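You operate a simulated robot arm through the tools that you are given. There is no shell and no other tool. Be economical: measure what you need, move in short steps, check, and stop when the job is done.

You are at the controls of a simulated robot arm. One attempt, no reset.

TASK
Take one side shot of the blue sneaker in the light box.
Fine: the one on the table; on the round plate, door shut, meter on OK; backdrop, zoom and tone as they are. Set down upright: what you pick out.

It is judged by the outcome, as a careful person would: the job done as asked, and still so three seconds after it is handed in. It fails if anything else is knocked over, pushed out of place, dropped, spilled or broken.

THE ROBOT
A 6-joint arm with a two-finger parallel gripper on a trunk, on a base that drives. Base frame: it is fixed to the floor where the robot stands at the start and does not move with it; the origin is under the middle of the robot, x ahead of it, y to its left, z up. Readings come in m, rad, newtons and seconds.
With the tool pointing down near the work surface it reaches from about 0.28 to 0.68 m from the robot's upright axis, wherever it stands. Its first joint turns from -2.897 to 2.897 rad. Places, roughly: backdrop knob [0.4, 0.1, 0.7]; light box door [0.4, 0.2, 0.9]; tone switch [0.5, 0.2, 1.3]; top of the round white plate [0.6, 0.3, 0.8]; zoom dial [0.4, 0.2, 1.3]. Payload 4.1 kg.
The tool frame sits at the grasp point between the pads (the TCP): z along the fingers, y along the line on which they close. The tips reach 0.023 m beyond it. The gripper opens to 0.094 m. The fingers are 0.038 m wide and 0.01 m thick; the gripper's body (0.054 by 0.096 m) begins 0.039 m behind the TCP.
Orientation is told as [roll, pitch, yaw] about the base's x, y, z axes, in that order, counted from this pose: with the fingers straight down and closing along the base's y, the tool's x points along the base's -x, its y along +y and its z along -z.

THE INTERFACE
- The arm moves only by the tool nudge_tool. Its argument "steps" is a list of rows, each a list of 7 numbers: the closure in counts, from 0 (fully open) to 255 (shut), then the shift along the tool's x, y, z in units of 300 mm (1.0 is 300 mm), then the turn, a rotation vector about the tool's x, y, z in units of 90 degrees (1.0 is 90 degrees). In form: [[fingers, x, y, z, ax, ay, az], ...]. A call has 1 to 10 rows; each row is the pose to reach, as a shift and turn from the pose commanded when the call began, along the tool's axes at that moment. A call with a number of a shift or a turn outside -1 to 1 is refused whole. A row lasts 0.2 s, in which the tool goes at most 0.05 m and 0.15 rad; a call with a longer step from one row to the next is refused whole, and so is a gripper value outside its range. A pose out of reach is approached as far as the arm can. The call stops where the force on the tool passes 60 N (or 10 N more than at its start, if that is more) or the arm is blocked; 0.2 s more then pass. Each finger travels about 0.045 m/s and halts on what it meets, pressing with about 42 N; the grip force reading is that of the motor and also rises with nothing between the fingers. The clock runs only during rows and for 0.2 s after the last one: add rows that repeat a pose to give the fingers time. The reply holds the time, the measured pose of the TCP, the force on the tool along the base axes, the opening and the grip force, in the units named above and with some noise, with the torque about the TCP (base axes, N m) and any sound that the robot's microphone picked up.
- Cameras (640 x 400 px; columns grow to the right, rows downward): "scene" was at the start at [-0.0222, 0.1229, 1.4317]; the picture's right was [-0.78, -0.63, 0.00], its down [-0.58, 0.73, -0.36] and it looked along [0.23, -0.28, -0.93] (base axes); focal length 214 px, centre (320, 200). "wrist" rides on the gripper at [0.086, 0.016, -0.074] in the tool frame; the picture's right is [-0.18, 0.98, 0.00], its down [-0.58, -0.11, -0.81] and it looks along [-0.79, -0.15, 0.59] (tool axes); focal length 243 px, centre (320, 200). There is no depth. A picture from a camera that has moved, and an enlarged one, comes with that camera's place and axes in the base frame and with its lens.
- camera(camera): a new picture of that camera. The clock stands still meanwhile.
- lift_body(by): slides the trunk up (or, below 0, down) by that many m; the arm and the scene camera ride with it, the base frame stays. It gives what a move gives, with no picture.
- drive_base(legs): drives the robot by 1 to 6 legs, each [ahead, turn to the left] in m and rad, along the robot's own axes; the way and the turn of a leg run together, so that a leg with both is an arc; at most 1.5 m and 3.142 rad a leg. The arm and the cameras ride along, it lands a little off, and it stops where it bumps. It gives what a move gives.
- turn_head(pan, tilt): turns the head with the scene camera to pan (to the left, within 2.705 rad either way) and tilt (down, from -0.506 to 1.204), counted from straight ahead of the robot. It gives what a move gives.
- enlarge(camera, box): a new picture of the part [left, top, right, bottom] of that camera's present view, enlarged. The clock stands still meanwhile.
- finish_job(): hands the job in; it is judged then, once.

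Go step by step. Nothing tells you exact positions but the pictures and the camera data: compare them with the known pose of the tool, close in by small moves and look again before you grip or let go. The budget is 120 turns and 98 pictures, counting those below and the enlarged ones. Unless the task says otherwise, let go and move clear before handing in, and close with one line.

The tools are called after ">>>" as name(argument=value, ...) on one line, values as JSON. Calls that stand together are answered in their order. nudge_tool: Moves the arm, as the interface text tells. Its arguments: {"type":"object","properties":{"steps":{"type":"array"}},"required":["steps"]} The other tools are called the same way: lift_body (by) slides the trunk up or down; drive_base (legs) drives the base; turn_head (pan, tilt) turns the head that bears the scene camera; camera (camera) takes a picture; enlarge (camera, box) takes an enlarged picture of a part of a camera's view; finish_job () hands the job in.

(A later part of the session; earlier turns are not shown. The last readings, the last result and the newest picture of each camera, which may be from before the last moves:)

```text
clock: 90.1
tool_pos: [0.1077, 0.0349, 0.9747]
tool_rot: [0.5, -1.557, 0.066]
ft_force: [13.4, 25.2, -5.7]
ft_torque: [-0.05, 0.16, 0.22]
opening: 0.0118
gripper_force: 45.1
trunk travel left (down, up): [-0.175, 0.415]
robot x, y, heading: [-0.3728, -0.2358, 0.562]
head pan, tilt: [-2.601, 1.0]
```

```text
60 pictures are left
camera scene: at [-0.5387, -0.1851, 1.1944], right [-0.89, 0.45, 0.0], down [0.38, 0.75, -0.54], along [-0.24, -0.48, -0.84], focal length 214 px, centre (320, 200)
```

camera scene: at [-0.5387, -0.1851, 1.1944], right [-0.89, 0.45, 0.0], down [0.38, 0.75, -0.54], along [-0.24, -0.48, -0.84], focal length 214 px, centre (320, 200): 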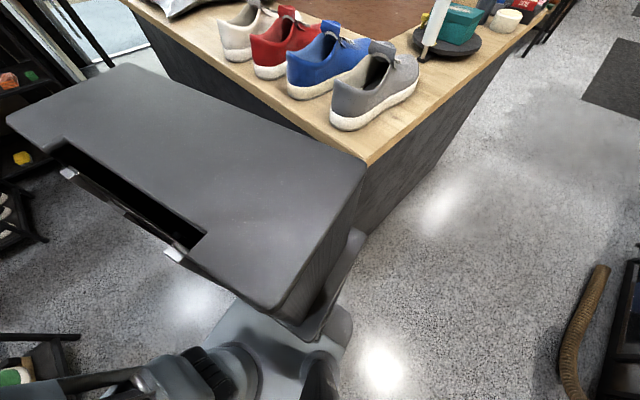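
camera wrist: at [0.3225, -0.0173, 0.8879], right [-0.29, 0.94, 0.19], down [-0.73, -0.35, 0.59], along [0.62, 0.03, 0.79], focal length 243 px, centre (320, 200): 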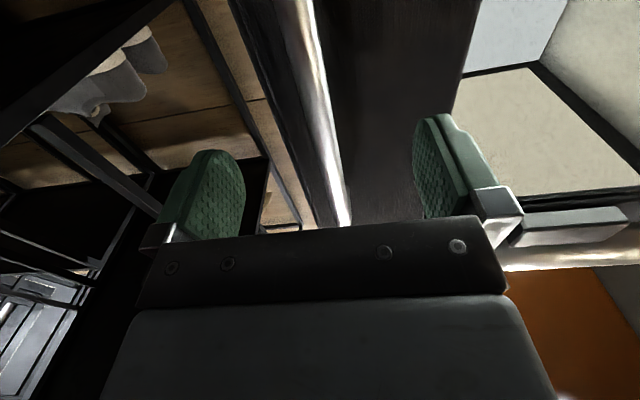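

My rear housing is near the counter corner, so no more backing. I open the fingers a bit and try retracting with the arm alone.

>>> nudge_tool(steps=[[130, 0, 0, 0, 0, 0, 0], [130, 0, 0, 0, 0, 0, 0], [130, 0, 0, 0, 0, 0, 0], [130, 0, 0, -0.05, 0, 0, 0], [130, 0, 0, -0.12, 0, 0, 0], [130, 0, 0, -0.2, 0, 0, 0]])

>>> turn_head(pan=0.0, tilt=0.6)

>>> camera(camera="scene")

```text
clock: 91.5
tool_pos: [0.0571, -0.0001, 0.9753]
tool_rot: [0.711, -1.559, -0.142]
ft_force: [-0.2, 0.7, 0.1]
ft_torque: [-0.02, 0.01, -0.01]
opening: 0.0462
gripper_force: 0.0
trunk travel left (down, up): [-0.175, 0.415]
robot x, y, heading: [-0.3705, -0.2348, 0.564]
head pan, tilt: [-2.601, 1.0]
```

```text
clock: 93.8
tool_pos: [0.0566, 0.0007, 0.9749]
tool_rot: [0.715, -1.559, -0.15]
ft_force: [0.1, 0.1, -0.4]
ft_torque: [0.01, -0.01, -0.03]
opening: 0.0461
gripper_force: 0.2
trunk travel left (down, up): [-0.175, 0.415]
robot x, y, heading: [-0.3706, -0.2359, 0.558]
head pan, tilt: [0.0, 0.6]
```

```text
59 pictures are left
camera scene: at [-0.4342, -0.0786, 1.2263], right [0.53, -0.85, 0.0], down [-0.48, -0.3, -0.83], along [0.7, 0.44, -0.56], focal length 214 px, centre (320, 200)
```

scene: 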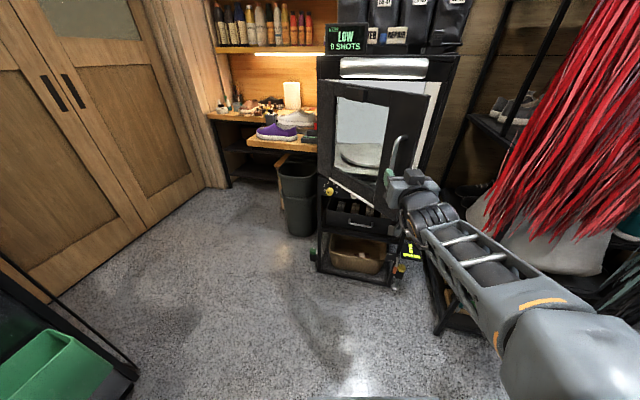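

Released. I close the fingers, shift the tool right past the door's free edge, then drive forward slightly.

>>> nudge_tool(steps=[[255, 0, -0.15, 0, 0, 0, 0], [255, 0, -0.3, 0, 0, 0, 0], [255, 0, -0.42, 0, 0, 0, 0], [255, 0, -0.5, 0, 0, 0, 0], [255, 0, -0.5, 0, 0, 0, 0]])

>>> camera(camera="scene")

```text
clock: 95.0
tool_pos: [0.1376, -0.1277, 0.9748]
tool_rot: [0.721, -1.558, -0.155]
ft_force: [-0.3, 0.6, -0.5]
ft_torque: [0.01, 0.04, 0.0]
opening: 0.0
gripper_force: 41.6
trunk travel left (down, up): [-0.175, 0.415]
robot x, y, heading: [-0.3732, -0.2335, 0.564]
head pan, tilt: [0.0, 0.6]
```

```text
58 pictures are left
camera scene: at [-0.4342, -0.0786, 1.2263], right [0.53, -0.85, 0.0], down [-0.48, -0.3, -0.83], along [0.7, 0.44, -0.56], focal length 214 px, centre (320, 200)
```

scene: 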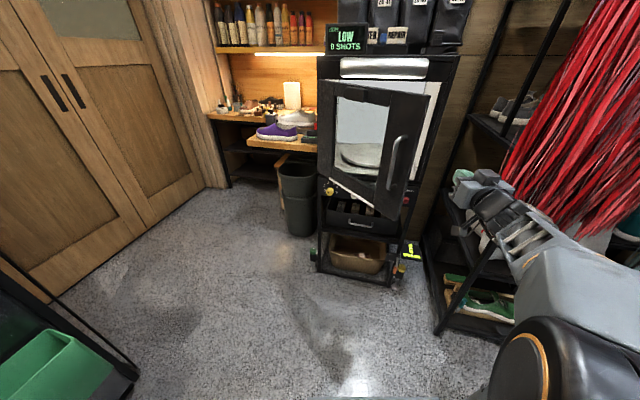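

Clear of the door edge. Drive forward ~0.14 m, then sweep left by turning the arm.

>>> drive_base(legs=[[0.14, 0]])

>>> camera(camera="scene")

```text
clock: 96.3
tool_pos: [0.2573, -0.054, 0.9732]
tool_rot: [0.721, -1.558, -0.158]
ft_force: [-0.8, -0.7, -0.3]
ft_torque: [-0.02, 0.01, 0.01]
opening: 0.0001
gripper_force: 42.5
trunk travel left (down, up): [-0.175, 0.415]
robot x, y, heading: [-0.2552, -0.1604, 0.567]
head pan, tilt: [0.0, 0.6]
```

```text
57 pictures are left
camera scene: at [-0.3156, -0.0045, 1.2263], right [0.53, -0.85, 0.0], down [-0.48, -0.3, -0.83], along [0.7, 0.44, -0.56], focal length 214 px, centre (320, 200)
```

scene: 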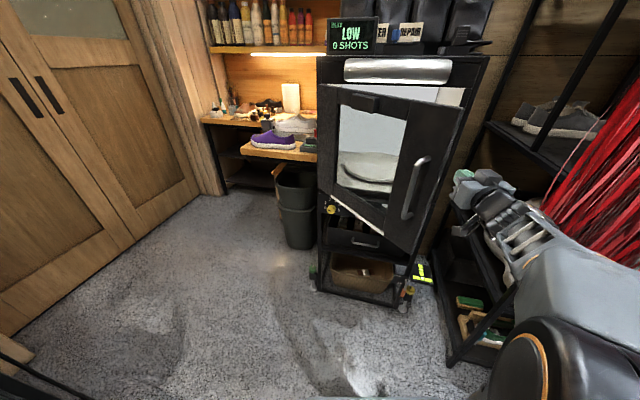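

The gripper is inside the door's edge. Sweep left to push the door open.

>>> nudge_tool(steps=[[255, 0, 0.12, 0, 0, 0, 0], [255, 0, 0.24, 0, 0, 0, 0], [255, 0, 0.36, 0, 0, 0, 0], [255, 0, 0.48, 0, 0, 0, 0], [255, 0, 0.6, 0, 0, 0, 0], [255, 0, 0.72, 0, 0, 0, 0], [255, 0, 0.84, 0, 0, 0, 0], [255, 0, 0.96, 0, 0, 0, 0]])

>>> camera(camera="scene")

```text
clock: 98.1
tool_pos: [0.1675, 0.0838, 0.9808]
tool_rot: [0.639, -1.557, -0.068]
ft_force: [0.1, -0.8, -0.3]
ft_torque: [0.0, -0.05, 0.04]
opening: 0.0
gripper_force: 42.5
out of reach, approached as far as the arm can: row 5, 6, 7, 8
trunk travel left (down, up): [-0.175, 0.415]
robot x, y, heading: [-0.2551, -0.1584, 0.562]
head pan, tilt: [0.0, 0.6]
```

```text
56 pictures are left
camera scene: at [-0.3155, -0.0044, 1.2263], right [0.53, -0.85, 0.0], down [-0.48, -0.3, -0.83], along [0.7, 0.44, -0.56], focal length 214 px, centre (320, 200)
```

scene: 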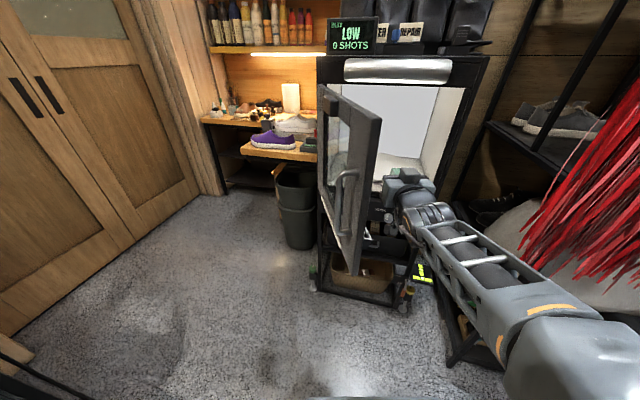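

Door is now ~65° open. I sweep further by turning the base left.

>>> drive_base(legs=[[0, 0.45]])

>>> turn_head(pan=-0.35, tilt=0.6)

>>> camera(camera="scene")

```text
clock: 99.8
tool_pos: [0.0184, 0.2431, 0.9797]
tool_rot: [0.637, -1.558, 0.383]
ft_force: [1.1, -0.1, -0.4]
ft_torque: [0.0, -0.03, -0.01]
opening: 0.0001
gripper_force: 42.3
trunk travel left (down, up): [-0.175, 0.415]
robot x, y, heading: [-0.2551, -0.1589, 1.016]
head pan, tilt: [0.0, 0.6]
```

```text
clock: 100.7
tool_pos: [0.0181, 0.2431, 0.9799]
tool_rot: [0.632, -1.557, 0.391]
ft_force: [0.2, -0.5, -1.1]
ft_torque: [-0.01, -0.01, 0.01]
opening: 0.0
gripper_force: 41.9
trunk travel left (down, up): [-0.175, 0.415]
robot x, y, heading: [-0.256, -0.1591, 1.012]
head pan, tilt: [-0.351, 0.6]
```

```text
55 pictures are left
camera scene: at [-0.3542, -0.0689, 1.2263], right [0.62, -0.79, 0.0], down [-0.44, -0.35, -0.83], along [0.65, 0.51, -0.56], focal length 214 px, centre (320, 200)
```

scene: 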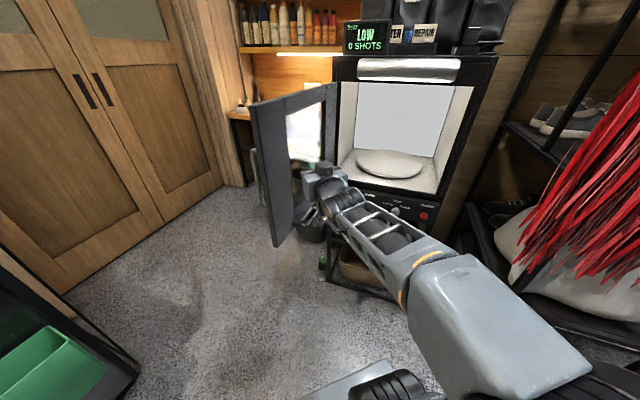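

Door is well past 90°. Let me zoom into the interior.

>>> enlarge(camera="scene", box=[320, 60, 500, 230])

>>> drive_base(legs=[[0, -0.2]])

>>> turn_head(pan=0.2, tilt=0.5)

>>> camera(camera="scene")

```text
2.35 times, centred on (410, 145) of scene
camera zoom: at [-0.3542, -0.0689, 1.2263], right [0.62, -0.79, 0.0], down [-0.44, -0.35, -0.83], along [0.65, 0.51, -0.56], focal length 505 px, centre (108, 329)
```

zoom: 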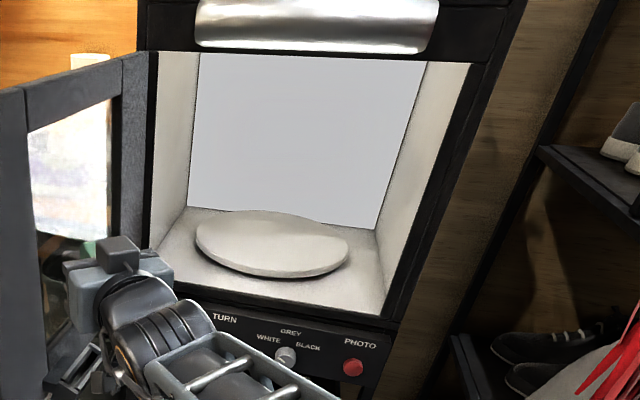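

```text
clock: 101.8
tool_pos: [0.0903, 0.183, 0.9794]
tool_rot: [0.636, -1.558, 0.192]
ft_force: [-0.1, -0.5, -0.1]
ft_torque: [0.04, 0.01, -0.01]
opening: 0.0001
gripper_force: 42.4
trunk travel left (down, up): [-0.175, 0.415]
robot x, y, heading: [-0.2533, -0.1607, 0.818]
head pan, tilt: [-0.351, 0.6]
```

```text
clock: 102.8
tool_pos: [0.0914, 0.1825, 0.9781]
tool_rot: [0.628, -1.556, 0.197]
ft_force: [-0.3, 0.0, -1.0]
ft_torque: [0.0, -0.02, -0.02]
opening: 0.0
gripper_force: 42.5
trunk travel left (down, up): [-0.175, 0.415]
robot x, y, heading: [-0.2543, -0.1627, 0.821]
head pan, tilt: [0.201, 0.499]
```

```text
53 pictures are left
camera scene: at [-0.3654, -0.0129, 1.2354], right [0.85, -0.52, 0.0], down [-0.25, -0.41, -0.88], along [0.46, 0.75, -0.48], focal length 214 px, centre (320, 200)
```

scene: 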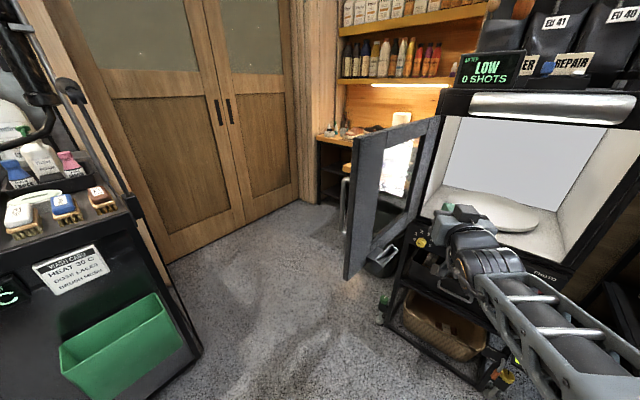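

Door stays at ~97°. Now I fold the tool back to a ~40° tilt and pull it in so I can turn without touching anything.

>>> nudge_tool(steps=[[255, -0.03, 0, -0.04, 0, 0.055, 0], [255, -0.06, 0, -0.09, 0, 0.11, 0], [255, -0.09, 0, -0.13, 0, 0.165, 0], [255, -0.12, 0, -0.18, 0, 0.22, 0], [255, -0.15, 0, -0.22, 0, 0.275, 0], [255, -0.18, 0, -0.27, 0, 0.33, 0], [255, -0.21, 0, -0.31, 0, 0.385, 0], [255, -0.24, 0, -0.36, 0, 0.44, 0], [255, -0.27, 0, -0.4, 0, 0.5, 0], [255, -0.3, 0, -0.45, 0, 0.55, 0]])

>>> lift_body(by=0.12)

>>> camera(camera="scene")

```text
clock: 105.0
tool_pos: [0.0037, 0.0827, 1.0709]
tool_rot: [0.011, -0.691, 0.817]
ft_force: [-0.5, 1.3, 0.3]
ft_torque: [0.03, 0.01, 0.01]
opening: 0.0
gripper_force: 41.3
out of reach, approached as far as the arm can: row 2, 3, 4
trunk travel left (down, up): [-0.175, 0.415]
robot x, y, heading: [-0.2546, -0.16, 0.823]
head pan, tilt: [0.201, 0.499]
```

```text
clock: 106.5
tool_pos: [0.0027, 0.0843, 1.1901]
tool_rot: [0.009, -0.695, 0.818]
ft_force: [-0.7, 0.4, -0.4]
ft_torque: [0.0, 0.01, 0.02]
opening: 0.0
gripper_force: 41.9
trunk travel left (down, up): [-0.295, 0.295]
robot x, y, heading: [-0.2552, -0.1603, 0.817]
head pan, tilt: [0.201, 0.499]
```

```text
52 pictures are left
camera scene: at [-0.3655, -0.0129, 1.3554], right [0.85, -0.52, 0.0], down [-0.25, -0.41, -0.88], along [0.46, 0.75, -0.48], focal length 214 px, centre (320, 200)
```

scene: 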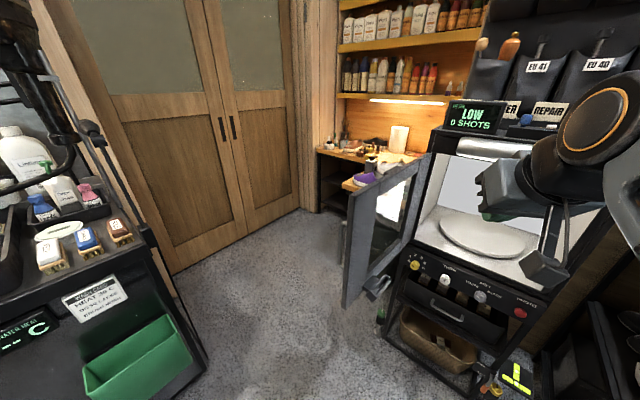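

Arm tucked in. Now drive to the counter by the safe route.

>>> drive_base(legs=[[0, 0.75], [-0.29, 0], [0, 1.85]])

>>> turn_head(pan=-0.1, tilt=0.8)

>>> camera(camera="scene")

>>> camera(camera="wrist")

```text
clock: 114.9
tool_pos: [-0.6008, -0.5217, 1.1909]
tool_rot: [0.01, -0.696, -2.871]
ft_force: [1.0, -0.2, 0.2]
ft_torque: [0.01, 0.02, 0.03]
opening: 0.0
gripper_force: 42.2
trunk travel left (down, up): [-0.295, 0.295]
robot x, y, heading: [-0.2548, -0.4445, -2.871]
head pan, tilt: [0.201, 0.499]
```

```text
clock: 115.7
tool_pos: [-0.6023, -0.5215, 1.1904]
tool_rot: [0.012, -0.697, -2.871]
ft_force: [0.7, -0.4, 0.1]
ft_torque: [-0.01, 0.05, -0.02]
opening: 0.0
gripper_force: 41.9
trunk travel left (down, up): [-0.295, 0.295]
robot x, y, heading: [-0.2609, -0.4473, -2.874]
head pan, tilt: [-0.099, 0.799]
```

```text
51 pictures are left
camera scene: at [-0.2297, -0.6038, 1.3295], right [-0.17, 0.99, 0.0], down [0.71, 0.12, -0.7], along [-0.69, -0.12, -0.72], focal length 214 px, centre (320, 200)
```

scene: 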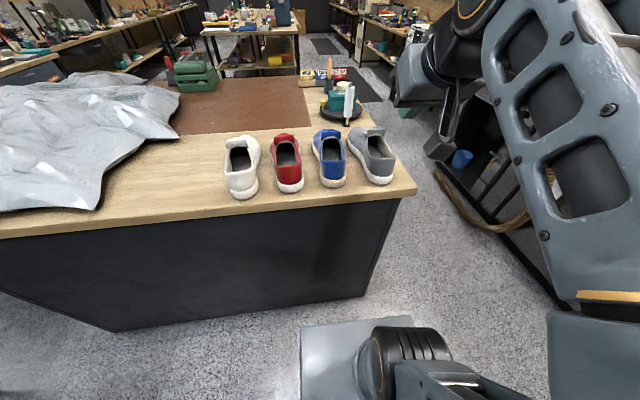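

```text
50 pictures are left
camera wrist: at [-0.4863, -0.5063, 1.1925], right [0.13, -0.98, 0.13], down [0.04, 0.13, 0.99], along [-0.99, -0.13, 0.05], focal length 243 px, centre (320, 200)
```

wrist: 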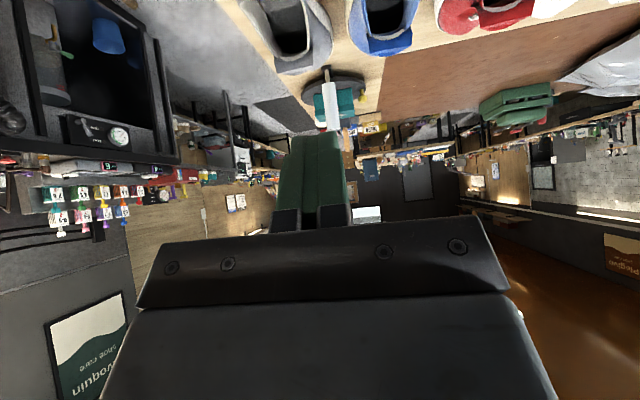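

Good view of the shoes. I zoom for precise measurement.

>>> enlarge(camera="scene", box=[210, 110, 430, 220])

```text
2.91 times, centred on (320, 165) of scene
camera zoom: at [-0.2297, -0.6038, 1.3295], right [-0.17, 0.99, 0.0], down [0.71, 0.12, -0.7], along [-0.69, -0.12, -0.72], focal length 624 px, centre (320, 302)
```

zoom: 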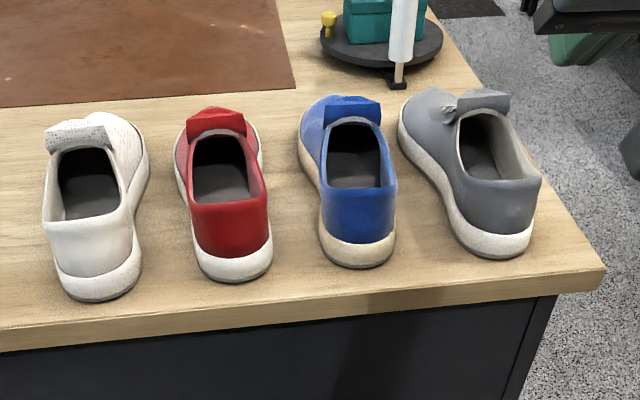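

Blue heel is at about (-0.70,-0.646), rim z≈0.98, axis yaw ≈ -2.80, width ≈ 0.075. I go to a pre-grasp pose behind and above the heel, open, tilt 0.8 rad.

>>> nudge_tool(steps=[[0, 0.027, 0.06, 0.106, -0.0057, -0.013, -0.007], [0, 0.055, 0.12, 0.213, -0.0114, -0.027, -0.014], [0, 0.082, 0.18, 0.319, -0.0171, -0.04, -0.02], [0, 0.11, 0.24, 0.426, -0.0228, -0.054, -0.027], [0, 0.137, 0.3, 0.532, -0.0285, -0.067, -0.034], [0, 0.137, 0.3, 0.532, -0.0285, -0.067, -0.034], [0, 0.137, 0.3, 0.532, -0.0285, -0.067, -0.034], [0, 0.137, 0.3, 0.532, -0.0285, -0.067, -0.034], [0, 0.137, 0.3, 0.532, -0.0285, -0.067, -0.034]])

>>> enlarge(camera="scene", box=[210, 90, 470, 250])

>>> camera(camera="wrist")

```text
clock: 117.7
tool_pos: [-0.6443, -0.6267, 1.042]
tool_rot: [0.007, -0.803, -2.799]
ft_force: [1.5, -0.3, -0.7]
ft_torque: [0.01, 0.0, -0.02]
opening: 0.0939
gripper_force: 0.1
trunk travel left (down, up): [-0.295, 0.295]
robot x, y, heading: [-0.2534, -0.442, -2.869]
head pan, tilt: [-0.099, 0.799]
```

```text
2.46 times, centred on (340, 170) of scene
camera zoom: at [-0.2297, -0.6037, 1.3294], right [-0.17, 0.99, 0.0], down [0.71, 0.12, -0.7], along [-0.69, -0.12, -0.72], focal length 528 px, centre (271, 274)
```

zoom: 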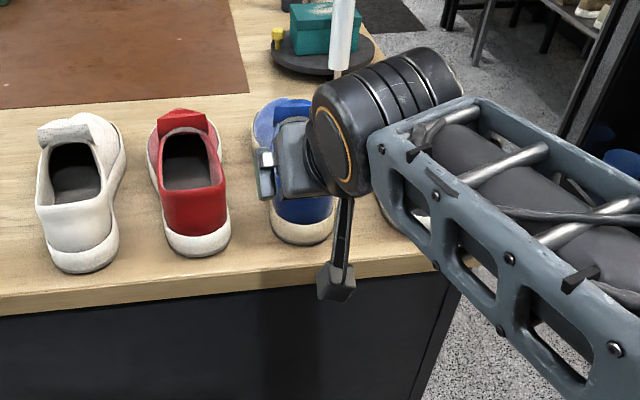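

```text
47 pictures are left
camera wrist: at [-0.5309, -0.6056, 1.0324], right [0.21, -0.97, 0.14], down [0.13, 0.17, 0.98], along [-0.97, -0.19, 0.16], focal length 243 px, centre (320, 200)
```

wrist: 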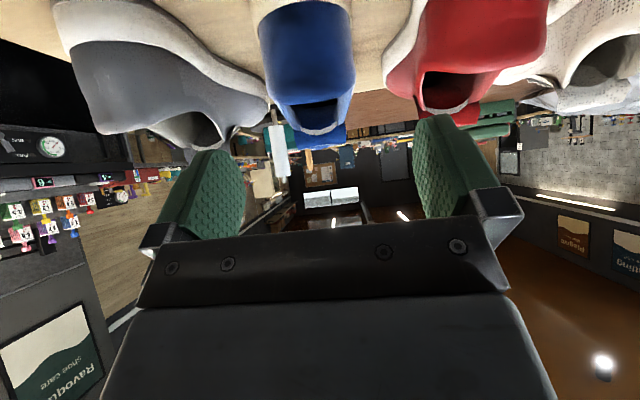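

Fingers straddle the heel line; the heel's own axis looks nearer yaw -2.9. I correct the yaw and advance part-way.

>>> nudge_tool(steps=[[0, 0, 0, 0, 0.0456, 0, 0.0444], [0, 0, 0, 0, 0.0456, 0, 0.0444]])

>>> nudge_tool(steps=[[0, 0, 0, 0.1, 0, 0, 0], [0, 0, 0, 0.2, 0, 0, 0], [0, 0, 0, 0.2, 0, 0, 0]])

>>> camera(camera="wrist")

>>> enlarge(camera="scene", box=[270, 110, 430, 220])

```text
clock: 118.3
tool_pos: [-0.6435, -0.6277, 1.0418]
tool_rot: [0.008, -0.8, -2.903]
ft_force: [-0.2, -0.1, 0.0]
ft_torque: [-0.04, -0.01, -0.02]
opening: 0.0941
gripper_force: 0.0
trunk travel left (down, up): [-0.295, 0.295]
robot x, y, heading: [-0.2569, -0.445, -2.873]
head pan, tilt: [-0.099, 0.799]
```

```text
clock: 119.1
tool_pos: [-0.6856, -0.6388, 1.0018]
tool_rot: [0.007, -0.801, -2.899]
ft_force: [0.0, 0.2, 0.8]
ft_torque: [0.01, -0.05, 0.01]
opening: 0.0939
gripper_force: 0.1
trunk travel left (down, up): [-0.295, 0.295]
robot x, y, heading: [-0.256, -0.4449, -2.87]
head pan, tilt: [-0.099, 0.799]
```

```text
46 pictures are left
camera wrist: at [-0.5706, -0.6272, 0.9913], right [0.12, -0.98, 0.14], down [0.14, 0.15, 0.98], along [-0.98, -0.09, 0.16], focal length 243 px, centre (320, 200)
```

wrist: 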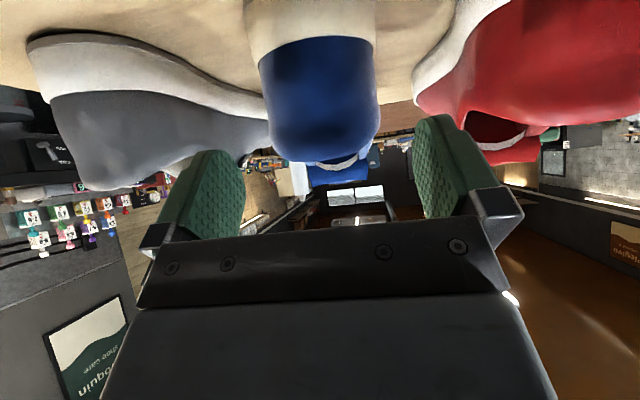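

```text
3.64 times, centred on (350, 165) of scene
camera zoom: at [-0.2299, -0.6039, 1.3294], right [-0.17, 0.99, 0.0], down [0.71, 0.12, -0.7], along [-0.69, -0.12, -0.72], focal length 780 px, centre (211, 327)
```

zoom: 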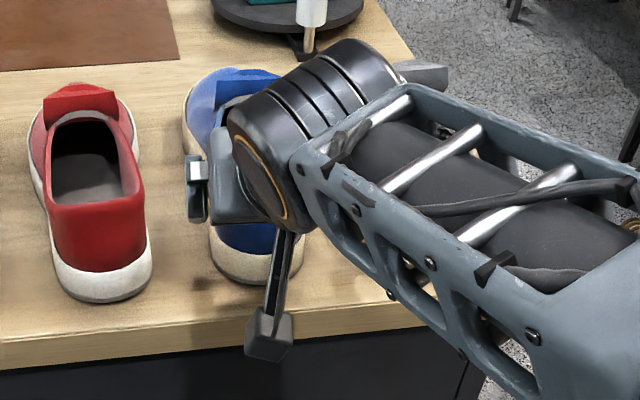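

Heel rim is z≈0.99, width ≈0.06, well centred. Advance the rest and close.

>>> nudge_tool(steps=[[0, -0.003, 0.006, 0.09, 0, 0, 0], [0, -0.006, 0.012, 0.183, 0, 0, 0], [0, -0.006, 0.012, 0.183, 0, 0, 0]])

>>> camera(camera="wrist")

```text
clock: 119.9
tool_pos: [-0.7244, -0.6517, 0.9623]
tool_rot: [0.007, -0.802, -2.899]
ft_force: [-1.0, 0.1, -0.5]
ft_torque: [0.03, -0.01, 0.02]
opening: 0.094
gripper_force: 0.1
trunk travel left (down, up): [-0.295, 0.295]
robot x, y, heading: [-0.2526, -0.4423, -2.871]
head pan, tilt: [-0.099, 0.799]
```

```text
44 pictures are left
camera wrist: at [-0.6095, -0.6415, 0.953], right [0.12, -0.98, 0.14], down [0.14, 0.15, 0.98], along [-0.98, -0.09, 0.16], focal length 243 px, centre (320, 200)
```

wrist: 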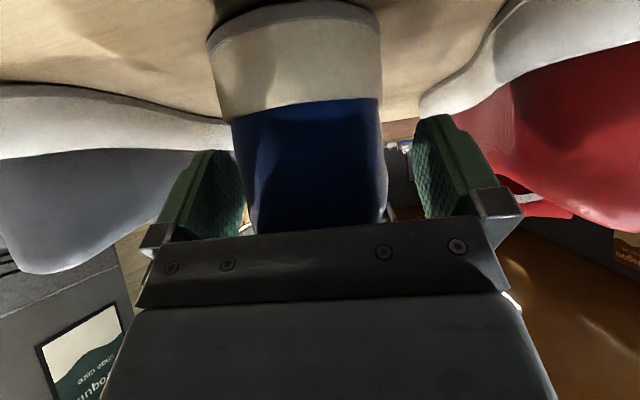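

The heel sits between the pads. Close.

>>> nudge_tool(steps=[[60, 0, -0.008, 0, 0, 0, 0], [110, 0, -0.008, 0, 0, 0, 0], [160, 0, -0.008, 0, 0, 0, 0], [255, 0, -0.008, 0, 0, 0, 0], [255, 0, -0.008, 0, 0, 0, 0], [255, 0, -0.008, 0, 0, 0, 0], [255, 0, -0.008, 0, 0, 0, 0]])

>>> camera(camera="wrist")

```text
clock: 121.5
tool_pos: [-0.7247, -0.6493, 0.9633]
tool_rot: [0.006, -0.801, -2.899]
ft_force: [0.6, -0.2, -0.4]
ft_torque: [-0.25, -0.05, 0.15]
opening: 0.0766
gripper_force: 42.4
trunk travel left (down, up): [-0.295, 0.295]
robot x, y, heading: [-0.2541, -0.4471, -2.87]
head pan, tilt: [-0.099, 0.799]
```

```text
43 pictures are left
camera wrist: at [-0.6099, -0.6391, 0.9536], right [0.12, -0.98, 0.14], down [0.14, 0.15, 0.98], along [-0.98, -0.09, 0.16], focal length 243 px, centre (320, 200)
```

wrist: 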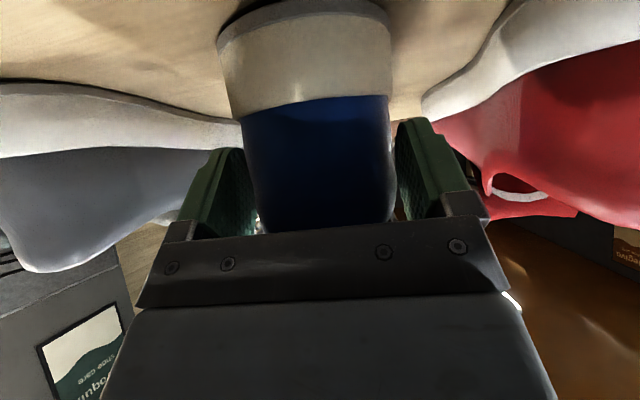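

Gripped at 0.077 opening. Lift a little and check.

>>> lift_body(by=0.06)

>>> enlarge(camera="scene", box=[210, 90, 470, 250])

>>> camera(camera="wrist")

```text
clock: 122.5
tool_pos: [-0.7256, -0.6506, 1.0236]
tool_rot: [0.008, -0.801, -2.901]
ft_force: [-0.1, 0.4, 0.3]
ft_torque: [-0.01, 0.02, 0.05]
opening: 0.0
gripper_force: 41.9
trunk travel left (down, up): [-0.355, 0.235]
robot x, y, heading: [-0.2546, -0.447, -2.87]
head pan, tilt: [-0.099, 0.799]
```

```text
2.46 times, centred on (340, 170) of scene
camera zoom: at [-0.2297, -0.6038, 1.3895], right [-0.17, 0.99, 0.0], down [0.71, 0.12, -0.7], along [-0.69, -0.12, -0.72], focal length 528 px, centre (271, 274)
```

zoom: 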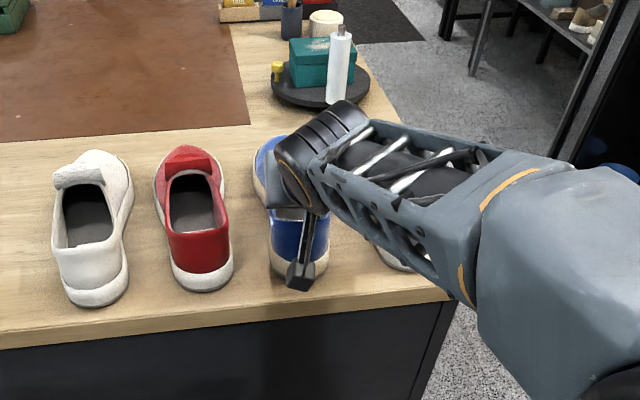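

```text
41 pictures are left
camera wrist: at [-0.61, -0.639, 1.0136], right [0.12, -0.98, 0.14], down [0.14, 0.15, 0.98], along [-0.98, -0.09, 0.16], focal length 243 px, centre (320, 200)
```

wrist: 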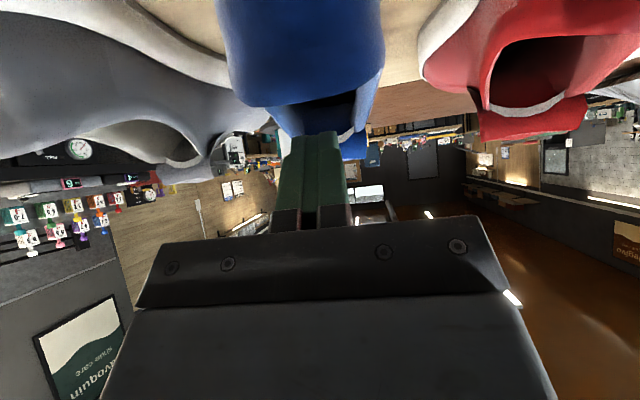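

The shoe slipped out of the pads but stands upright, apparently in place. I back off upward and re-measure for a deeper, better grip on the collar sides.

>>> nudge_tool(steps=[[255, 0, 0, -0.15, 0, 0, 0], [255, 0, 0, -0.3, 0, 0, 0], [200, 0, 0, -0.4, 0, 0.03, 0], [100, 0, 0, -0.4, 0, 0.06, 0], [0, 0, 0, -0.4, 0, 0.096, 0], [0, 0, 0, -0.4, 0, 0.096, 0], [0, 0, 0, -0.4, 0, 0.096, 0], [0, 0, 0, -0.4, 0, 0.096, 0]])

>>> enlarge(camera="scene", box=[250, 100, 430, 230])

>>> enlarge(camera="wrist", box=[160, 0, 480, 200])

```text
clock: 124.3
tool_pos: [-0.6405, -0.6277, 1.1063]
tool_rot: [0.008, -0.649, -2.9]
ft_force: [-0.4, 0.7, 0.9]
ft_torque: [-0.03, 0.03, -0.01]
opening: 0.0939
gripper_force: 0.0
trunk travel left (down, up): [-0.355, 0.235]
robot x, y, heading: [-0.2572, -0.4445, -2.869]
head pan, tilt: [-0.099, 0.799]
```

```text
3.08 times, centred on (340, 165) of scene
camera zoom: at [-0.2297, -0.6038, 1.3894], right [-0.17, 0.99, 0.0], down [0.71, 0.12, -0.7], along [-0.69, -0.12, -0.72], focal length 660 px, centre (258, 308)
```

zoom: 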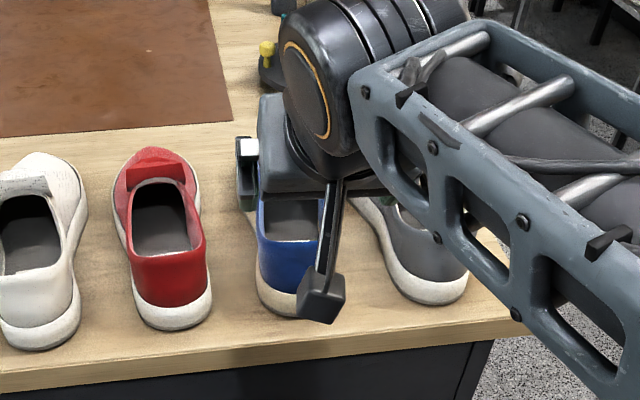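

```text
2.00 times, centred on (320, 100) of wrist
camera zoom: at [-0.5251, -0.6171, 1.1139], right [0.1, -0.99, 0.12], down [0.0, 0.12, 0.99], along [-1.0, -0.1, 0.01], focal length 485 px, centre (320, 400)
```

zoom: 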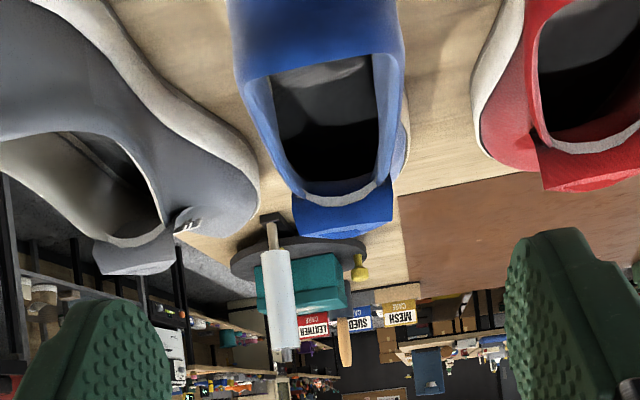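

I now have the opening: heel rim (-0.709,-0.651), width ≈0.075 at mid, yaw ≈ -2.95. I go above the rear-middle of the opening.

>>> nudge_tool(steps=[[0, -0.08, 0.004, 0.125, 0.006, 0, 0.008], [0, -0.16, 0.008, 0.25, 0.013, 0, 0.017], [0, -0.242, 0.011, 0.376, 0.0193, 0, 0.0253], [0, -0.242, 0.011, 0.376, 0.0193, 0, 0.0253]])

>>> camera(camera="wrist")

>>> enlarge(camera="scene", box=[250, 100, 430, 230])

```text
clock: 125.3
tool_pos: [-0.7631, -0.6629, 1.059]
tool_rot: [0.005, -0.651, -2.951]
ft_force: [1.1, 0.7, 0.2]
ft_torque: [0.0, 0.04, -0.03]
opening: 0.0938
gripper_force: 0.0
trunk travel left (down, up): [-0.355, 0.235]
robot x, y, heading: [-0.2529, -0.4487, -2.877]
head pan, tilt: [-0.099, 0.799]
```

```text
38 pictures are left
camera wrist: at [-0.6471, -0.6566, 1.0655], right [0.05, -0.99, 0.12], down [0.0, 0.12, 0.99], along [-1.0, -0.05, 0.01], focal length 243 px, centre (320, 200)
```

wrist: 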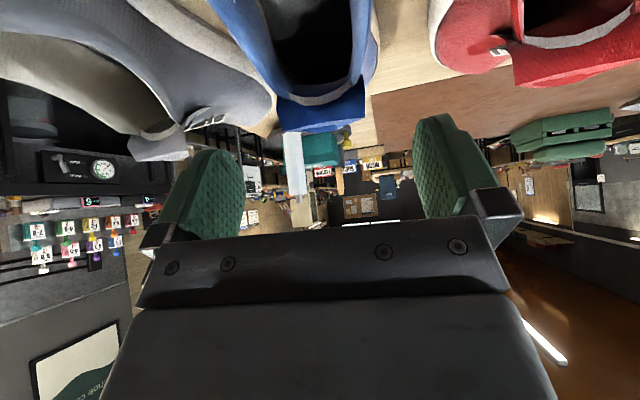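

```text
3.08 times, centred on (340, 165) of scene
camera zoom: at [-0.2301, -0.6039, 1.3894], right [-0.17, 0.99, 0.0], down [0.71, 0.12, -0.7], along [-0.69, -0.12, -0.72], focal length 660 px, centre (258, 308)
```

zoom: 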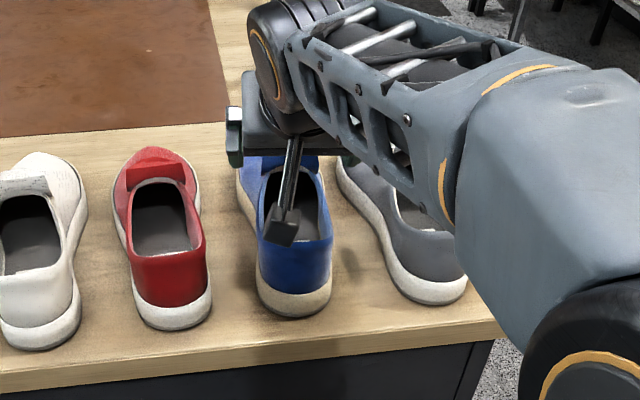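

Well aligned (within ~3 mm). Descend vertically to the collar.

>>> nudge_tool(steps=[[0, 0.055, -0.01, 0.072, 0, 0, 0], [0, 0.11, -0.01, 0.143, 0, 0, 0], [0, 0.163, -0.01, 0.215, 0, 0, 0], [0, 0.163, -0.01, 0.215, 0, 0, 0]])

>>> camera(camera="wrist")

>>> enlarge(camera="scene", box=[270, 130, 380, 230])

```text
clock: 126.3
tool_pos: [-0.7638, -0.6597, 0.9789]
tool_rot: [0.007, -0.651, -2.95]
ft_force: [0.2, -0.2, 0.7]
ft_torque: [0.0, 0.0, -0.02]
opening: 0.094
gripper_force: 0.1
trunk travel left (down, up): [-0.355, 0.235]
robot x, y, heading: [-0.2526, -0.4444, -2.876]
head pan, tilt: [-0.099, 0.799]
```

```text
36 pictures are left
camera wrist: at [-0.6483, -0.6544, 0.9855], right [0.05, -0.99, 0.12], down [0.0, 0.12, 0.99], along [-1.0, -0.05, 0.01], focal length 243 px, centre (320, 200)
```

wrist: 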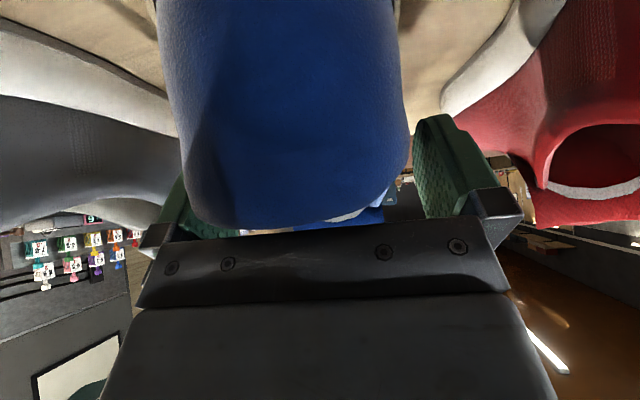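

```text
4.00 times, centred on (325, 180) of scene
camera zoom: at [-0.2298, -0.6039, 1.3894], right [-0.17, 0.99, 0.0], down [0.71, 0.12, -0.7], along [-0.69, -0.12, -0.72], focal length 858 px, centre (300, 280)
```

zoom: 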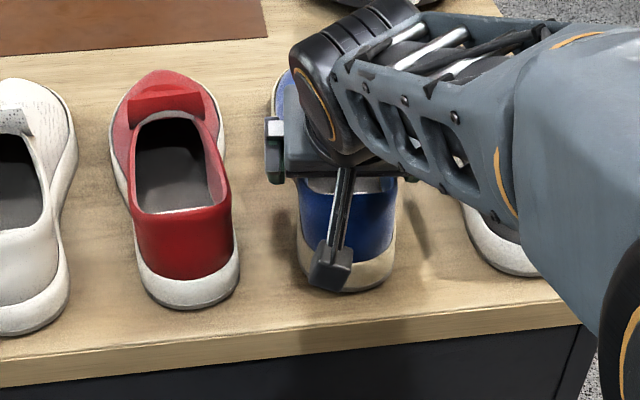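

Pads straddle the collar; close firmly.

>>> nudge_tool(steps=[[60, 0, 0, 0, 0, 0, 0], [120, 0, 0, 0, 0, 0, 0], [255, 0, 0, 0, 0, 0, 0], [255, 0, 0, 0, 0, 0, 0], [255, 0, 0, 0, 0, 0, 0], [255, 0, 0, 0, 0, 0, 0], [255, 0, 0, 0, 0, 0, 0]])

>>> lift_body(by=0.015)

>>> camera(camera="wrist")

```text
clock: 127.9
tool_pos: [-0.7647, -0.6597, 0.9784]
tool_rot: [0.004, -0.649, -2.947]
ft_force: [-0.2, 0.9, 0.9]
ft_torque: [0.04, -0.08, -0.08]
opening: 0.0777
gripper_force: 42.5
trunk travel left (down, up): [-0.355, 0.235]
robot x, y, heading: [-0.2553, -0.4411, -2.876]
head pan, tilt: [-0.099, 0.799]
```

```text
clock: 128.5
tool_pos: [-0.7635, -0.6593, 0.9913]
tool_rot: [0.005, -0.649, -2.948]
ft_force: [-0.2, -0.7, -3.5]
ft_torque: [0.06, -0.2, -0.01]
opening: 0.0774
gripper_force: 42.1
trunk travel left (down, up): [-0.37, 0.22]
robot x, y, heading: [-0.2538, -0.446, -2.874]
head pan, tilt: [-0.099, 0.799]
```

```text
34 pictures are left
camera wrist: at [-0.6484, -0.6545, 1.0006], right [0.05, -0.99, 0.12], down [0.0, 0.12, 0.99], along [-1.0, -0.05, 0.01], focal length 243 px, centre (320, 200)
```

wrist: 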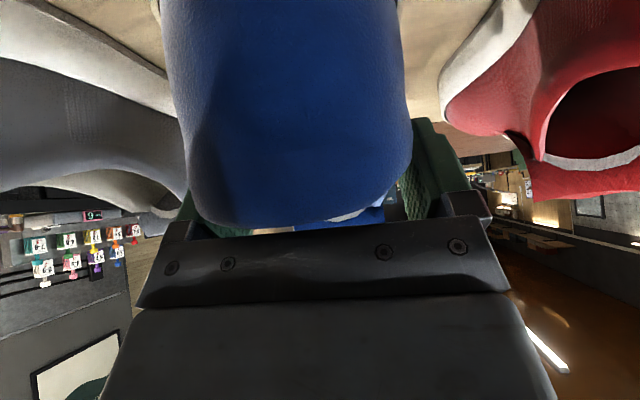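

It holds (about 3.5 N weight). Lift higher and verify.

>>> lift_body(by=0.16)

>>> enlarge(camera="scene", box=[210, 100, 430, 260])

```text
clock: 130.3
tool_pos: [-0.7644, -0.66, 1.1527]
tool_rot: [0.005, -0.65, -2.946]
ft_force: [0.5, -0.4, -3.9]
ft_torque: [0.05, -0.2, 0.04]
opening: 0.0773
gripper_force: 42.1
trunk travel left (down, up): [-0.53, 0.06]
robot x, y, heading: [-0.2566, -0.4463, -2.867]
head pan, tilt: [-0.099, 0.799]
```

```text
2.50 times, centred on (320, 180) of scene
camera zoom: at [-0.2301, -0.604, 1.5644], right [-0.17, 0.99, 0.0], down [0.71, 0.12, -0.7], along [-0.69, -0.12, -0.72], focal length 536 px, centre (320, 250)
```

zoom: 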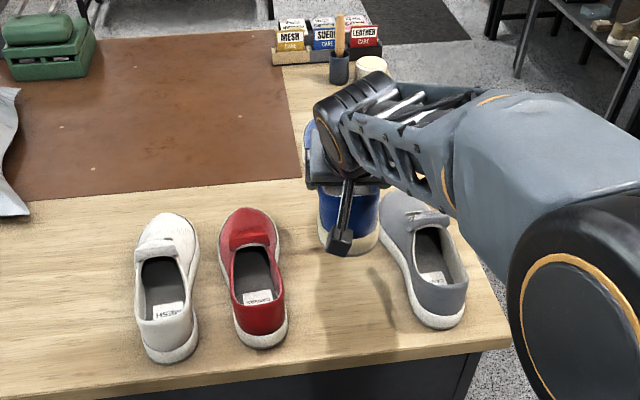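

Shoe is firmly held, others undisturbed. I pull it in toward me, then drive in stages back in front of the open box.

>>> nudge_tool(steps=[[255, 0.1, 0, -0.076, 0, 0, 0], [255, 0.2, 0, -0.153, 0, 0, 0], [255, 0.3, 0, -0.23, 0, 0, 0], [255, 0.4, 0, -0.306, 0, 0, 0], [255, 0.5, 0, -0.383, 0, 0, 0], [255, 0.5, 0, -0.383, 0, 0, 0]])

>>> drive_base(legs=[[0, -1.44], [0.23, 0]])

>>> turn_head(pan=-0.8, tilt=0.6)

>>> camera(camera="scene")

```text
clock: 131.7
tool_pos: [-0.5781, -0.6224, 1.1554]
tool_rot: [0.006, -0.649, -2.949]
ft_force: [0.0, -0.2, -3.2]
ft_torque: [0.04, -0.23, 0.03]
opening: 0.0774
gripper_force: 41.8
trunk travel left (down, up): [-0.53, 0.06]
robot x, y, heading: [-0.26, -0.4454, -2.872]
head pan, tilt: [-0.099, 0.799]
```

```text
clock: 137.0
tool_pos: [-0.5613, 0.0659, 1.156]
tool_rot: [0.006, -0.65, 1.888]
ft_force: [0.1, 1.1, -4.1]
ft_torque: [-0.24, -0.04, 0.01]
opening: 0.0777
gripper_force: 42.0
trunk travel left (down, up): [-0.53, 0.06]
robot x, y, heading: [-0.3417, -0.2324, 1.971]
head pan, tilt: [-0.099, 0.799]
```

```text
clock: 138.1
tool_pos: [-0.5605, 0.0663, 1.1556]
tool_rot: [0.005, -0.65, 1.891]
ft_force: [0.2, 0.1, -2.7]
ft_torque: [-0.22, -0.07, -0.02]
opening: 0.0775
gripper_force: 41.3
trunk travel left (down, up): [-0.53, 0.06]
robot x, y, heading: [-0.3463, -0.2328, 1.969]
head pan, tilt: [-0.799, 0.6]
```

```text
32 pictures are left
camera scene: at [-0.4371, -0.2718, 1.5813], right [0.92, -0.39, 0.0], down [-0.22, -0.52, -0.82], along [0.32, 0.76, -0.57], focal length 214 px, centre (320, 200)
```

scene: 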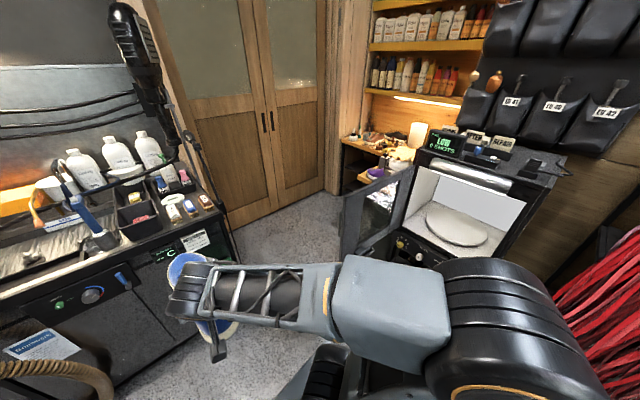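

Shoe in hand, door clear. Turn toward the box and drive up.

>>> drive_base(legs=[[0, -1.336], [0.25, 0], [0, -0.328]])

>>> turn_head(pan=0.3, tilt=0.75)

>>> camera(camera="scene")

```text
clock: 144.2
tool_pos: [0.1803, 0.098, 1.1552]
tool_rot: [0.005, -0.648, 0.215]
ft_force: [-0.5, -0.1, -2.8]
ft_torque: [-0.07, 0.22, 0.03]
opening: 0.0774
gripper_force: 41.6
trunk travel left (down, up): [-0.53, 0.06]
robot x, y, heading: [-0.1404, -0.0851, 0.299]
head pan, tilt: [-0.799, 0.6]
```

```text
clock: 145.6
tool_pos: [0.1818, 0.0986, 1.1547]
tool_rot: [0.004, -0.648, 0.215]
ft_force: [0.2, -0.4, -3.1]
ft_torque: [-0.05, 0.2, 0.03]
opening: 0.0774
gripper_force: 42.2
trunk travel left (down, up): [-0.53, 0.06]
robot x, y, heading: [-0.1391, -0.086, 0.297]
head pan, tilt: [0.3, 0.75]
```

```text
31 pictures are left
camera scene: at [-0.1728, 0.1014, 1.5684], right [0.56, -0.83, 0.0], down [-0.57, -0.38, -0.73], along [0.61, 0.41, -0.68], focal length 214 px, centre (320, 200)
```

scene: 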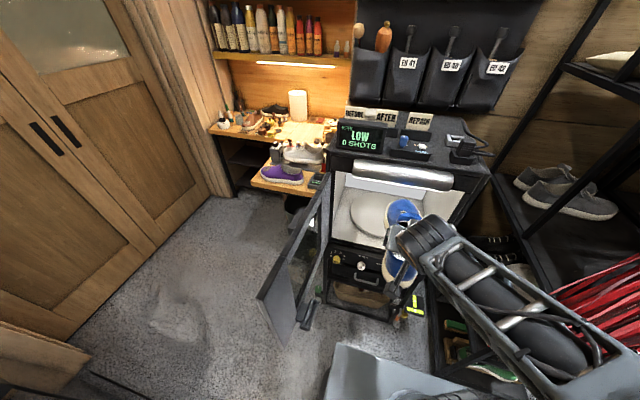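

Now align the shoe with the box's axis, then lower the trunk so the shoe is level with the opening.

>>> nudge_tool(steps=[[255, 0.053, 0.04, -0.04, -0.017, 0, -0.023], [255, 0.053, 0.085, -0.04, -0.0347, 0, -0.0456], [255, 0.053, 0.085, -0.04, -0.0347, 0, -0.0456]])

>>> lift_body(by=-0.24)

>>> camera(camera="scene")

```text
clock: 146.4
tool_pos: [0.156, 0.1182, 1.1538]
tool_rot: [0.006, -0.65, 0.305]
ft_force: [-0.1, 0.4, -3.6]
ft_torque: [-0.09, 0.21, 0.01]
opening: 0.0775
gripper_force: 41.7
trunk travel left (down, up): [-0.53, 0.06]
robot x, y, heading: [-0.1389, -0.0836, 0.293]
head pan, tilt: [0.3, 0.75]
```

```text
clock: 148.9
tool_pos: [0.1565, 0.1178, 0.9149]
tool_rot: [0.004, -0.649, 0.304]
ft_force: [-0.1, -0.3, -3.4]
ft_torque: [-0.09, 0.23, 0.01]
opening: 0.0776
gripper_force: 42.1
trunk travel left (down, up): [-0.29, 0.3]
robot x, y, heading: [-0.1389, -0.0874, 0.295]
head pan, tilt: [0.3, 0.75]
```

```text
30 pictures are left
camera scene: at [-0.1729, 0.1014, 1.3285], right [0.56, -0.83, 0.0], down [-0.57, -0.38, -0.73], along [0.61, 0.41, -0.68], focal length 214 px, centre (320, 200)
```

scene: 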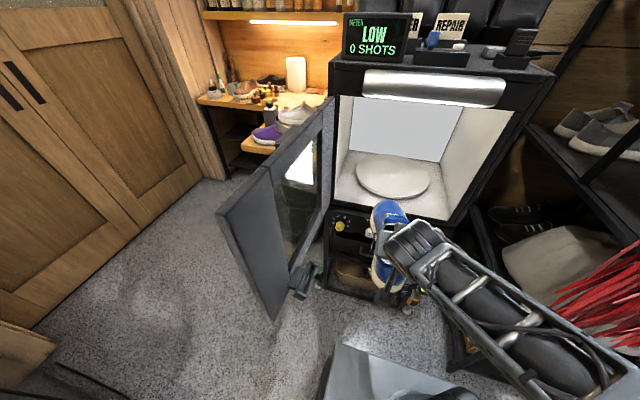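

Lateral alignment is right (r≈-0.065). Drive forward 0.16 so the toe enters over the plate, and look.

>>> drive_base(legs=[[0.16, 0]])

>>> camera(camera="scene")

```text
clock: 150.3
tool_pos: [0.3126, 0.1658, 0.9148]
tool_rot: [0.006, -0.649, 0.304]
ft_force: [1.0, 0.7, -2.5]
ft_torque: [-0.08, 0.21, -0.01]
opening: 0.078
gripper_force: 42.2
trunk travel left (down, up): [-0.29, 0.3]
robot x, y, heading: [0.0139, -0.041, 0.29]
head pan, tilt: [0.3, 0.75]
```

```text
29 pictures are left
camera scene: at [-0.0168, 0.1483, 1.3284], right [0.56, -0.83, 0.0], down [-0.57, -0.38, -0.73], along [0.61, 0.41, -0.68], focal length 214 px, centre (320, 200)
```

scene: 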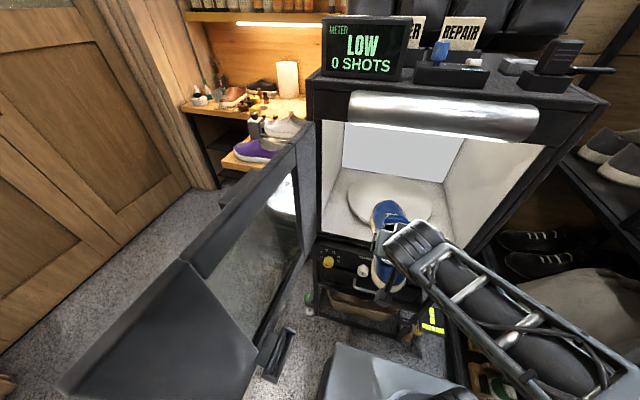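

Toe is over the plate's front. Extend the arm 0.2 m further in.

>>> nudge_tool(steps=[[255, -0.106, 0, 0.081, 0, 0, 0], [255, -0.212, 0, 0.161, 0, 0, 0], [255, -0.318, 0, 0.242, 0, 0, 0], [255, -0.424, 0, 0.322, 0, 0, 0], [255, -0.53, 0, 0.403, 0, 0, 0], [255, -0.53, 0, 0.403, 0, 0, 0]])

>>> enlarge(camera="scene", box=[300, 80, 560, 280])

>>> camera(camera="wrist")

```text
clock: 151.7
tool_pos: [0.5036, 0.2275, 0.9167]
tool_rot: [0.005, -0.649, 0.304]
ft_force: [0.2, 0.3, -2.6]
ft_torque: [-0.09, 0.24, 0.02]
opening: 0.0778
gripper_force: 41.5
trunk travel left (down, up): [-0.29, 0.3]
robot x, y, heading: [0.0181, -0.0403, 0.291]
head pan, tilt: [0.3, 0.75]
```

```text
2.00 times, centred on (430, 180) of scene
camera zoom: at [-0.0163, 0.1486, 1.3284], right [0.56, -0.83, 0.0], down [-0.57, -0.38, -0.73], along [0.61, 0.41, -0.68], focal length 429 px, centre (100, 240)
```

zoom: 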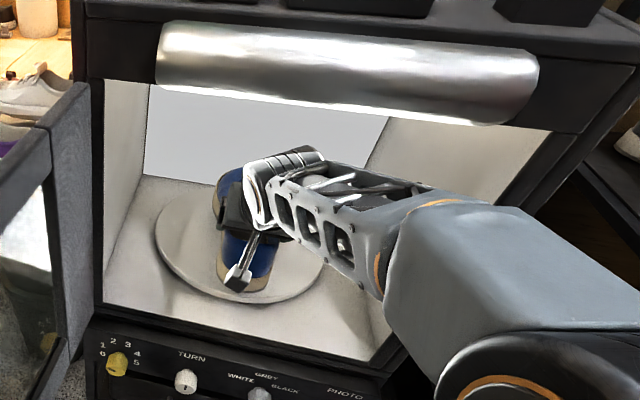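

```text
27 pictures are left
camera wrist: at [0.3914, 0.2071, 0.9238], right [-0.16, 0.98, 0.12], down [0.01, -0.12, 0.99], along [0.99, 0.16, 0.01], focal length 243 px, centre (320, 200)
```

wrist: 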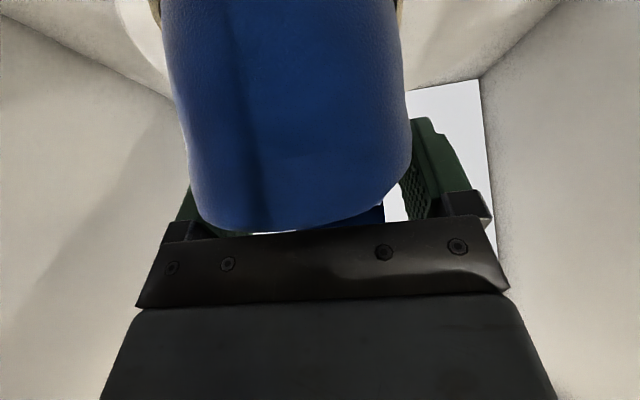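

Shoe sits centred above the plate. Lower gently in small steps, watching the force.

>>> nudge_tool(steps=[[255, 0.0202, 0, 0.0265, 0, 0, 0], [255, 0.0404, 0, 0.053, 0, 0, 0], [255, 0.0404, 0, 0.053, 0, 0, 0]])

>>> nudge_tool(steps=[[255, 0.0101, 0, 0.0133, 0, 0, 0], [255, 0.0101, 0, 0.0133, 0, 0, 0]])

>>> nudge_tool(steps=[[255, 0.0101, 0, 0.0133, 0, 0, 0], [255, 0.0101, 0, 0.0133, 0, 0, 0]])

```text
clock: 152.5
tool_pos: [0.5034, 0.2274, 0.8947]
tool_rot: [0.005, -0.65, 0.305]
ft_force: [0.0, -1.0, -3.6]
ft_torque: [-0.07, 0.23, -0.01]
opening: 0.0775
gripper_force: 42.2
trunk travel left (down, up): [-0.29, 0.3]
robot x, y, heading: [0.0186, -0.0344, 0.293]
head pan, tilt: [0.3, 0.75]
```

```text
clock: 153.1
tool_pos: [0.5025, 0.2261, 0.8907]
tool_rot: [0.006, -0.649, 0.302]
ft_force: [0.5, -0.6, -3.2]
ft_torque: [-0.12, 0.21, 0.02]
opening: 0.0777
gripper_force: 42.0
trunk travel left (down, up): [-0.29, 0.3]
robot x, y, heading: [0.0159, -0.0401, 0.288]
head pan, tilt: [0.3, 0.75]
```

```text
clock: 153.7
tool_pos: [0.5033, 0.2277, 0.8856]
tool_rot: [0.006, -0.649, 0.304]
ft_force: [0.3, 1.1, -3.2]
ft_torque: [-0.07, 0.27, 0.0]
opening: 0.0776
gripper_force: 42.4
trunk travel left (down, up): [-0.29, 0.3]
robot x, y, heading: [0.0166, -0.039, 0.287]
head pan, tilt: [0.3, 0.75]
```

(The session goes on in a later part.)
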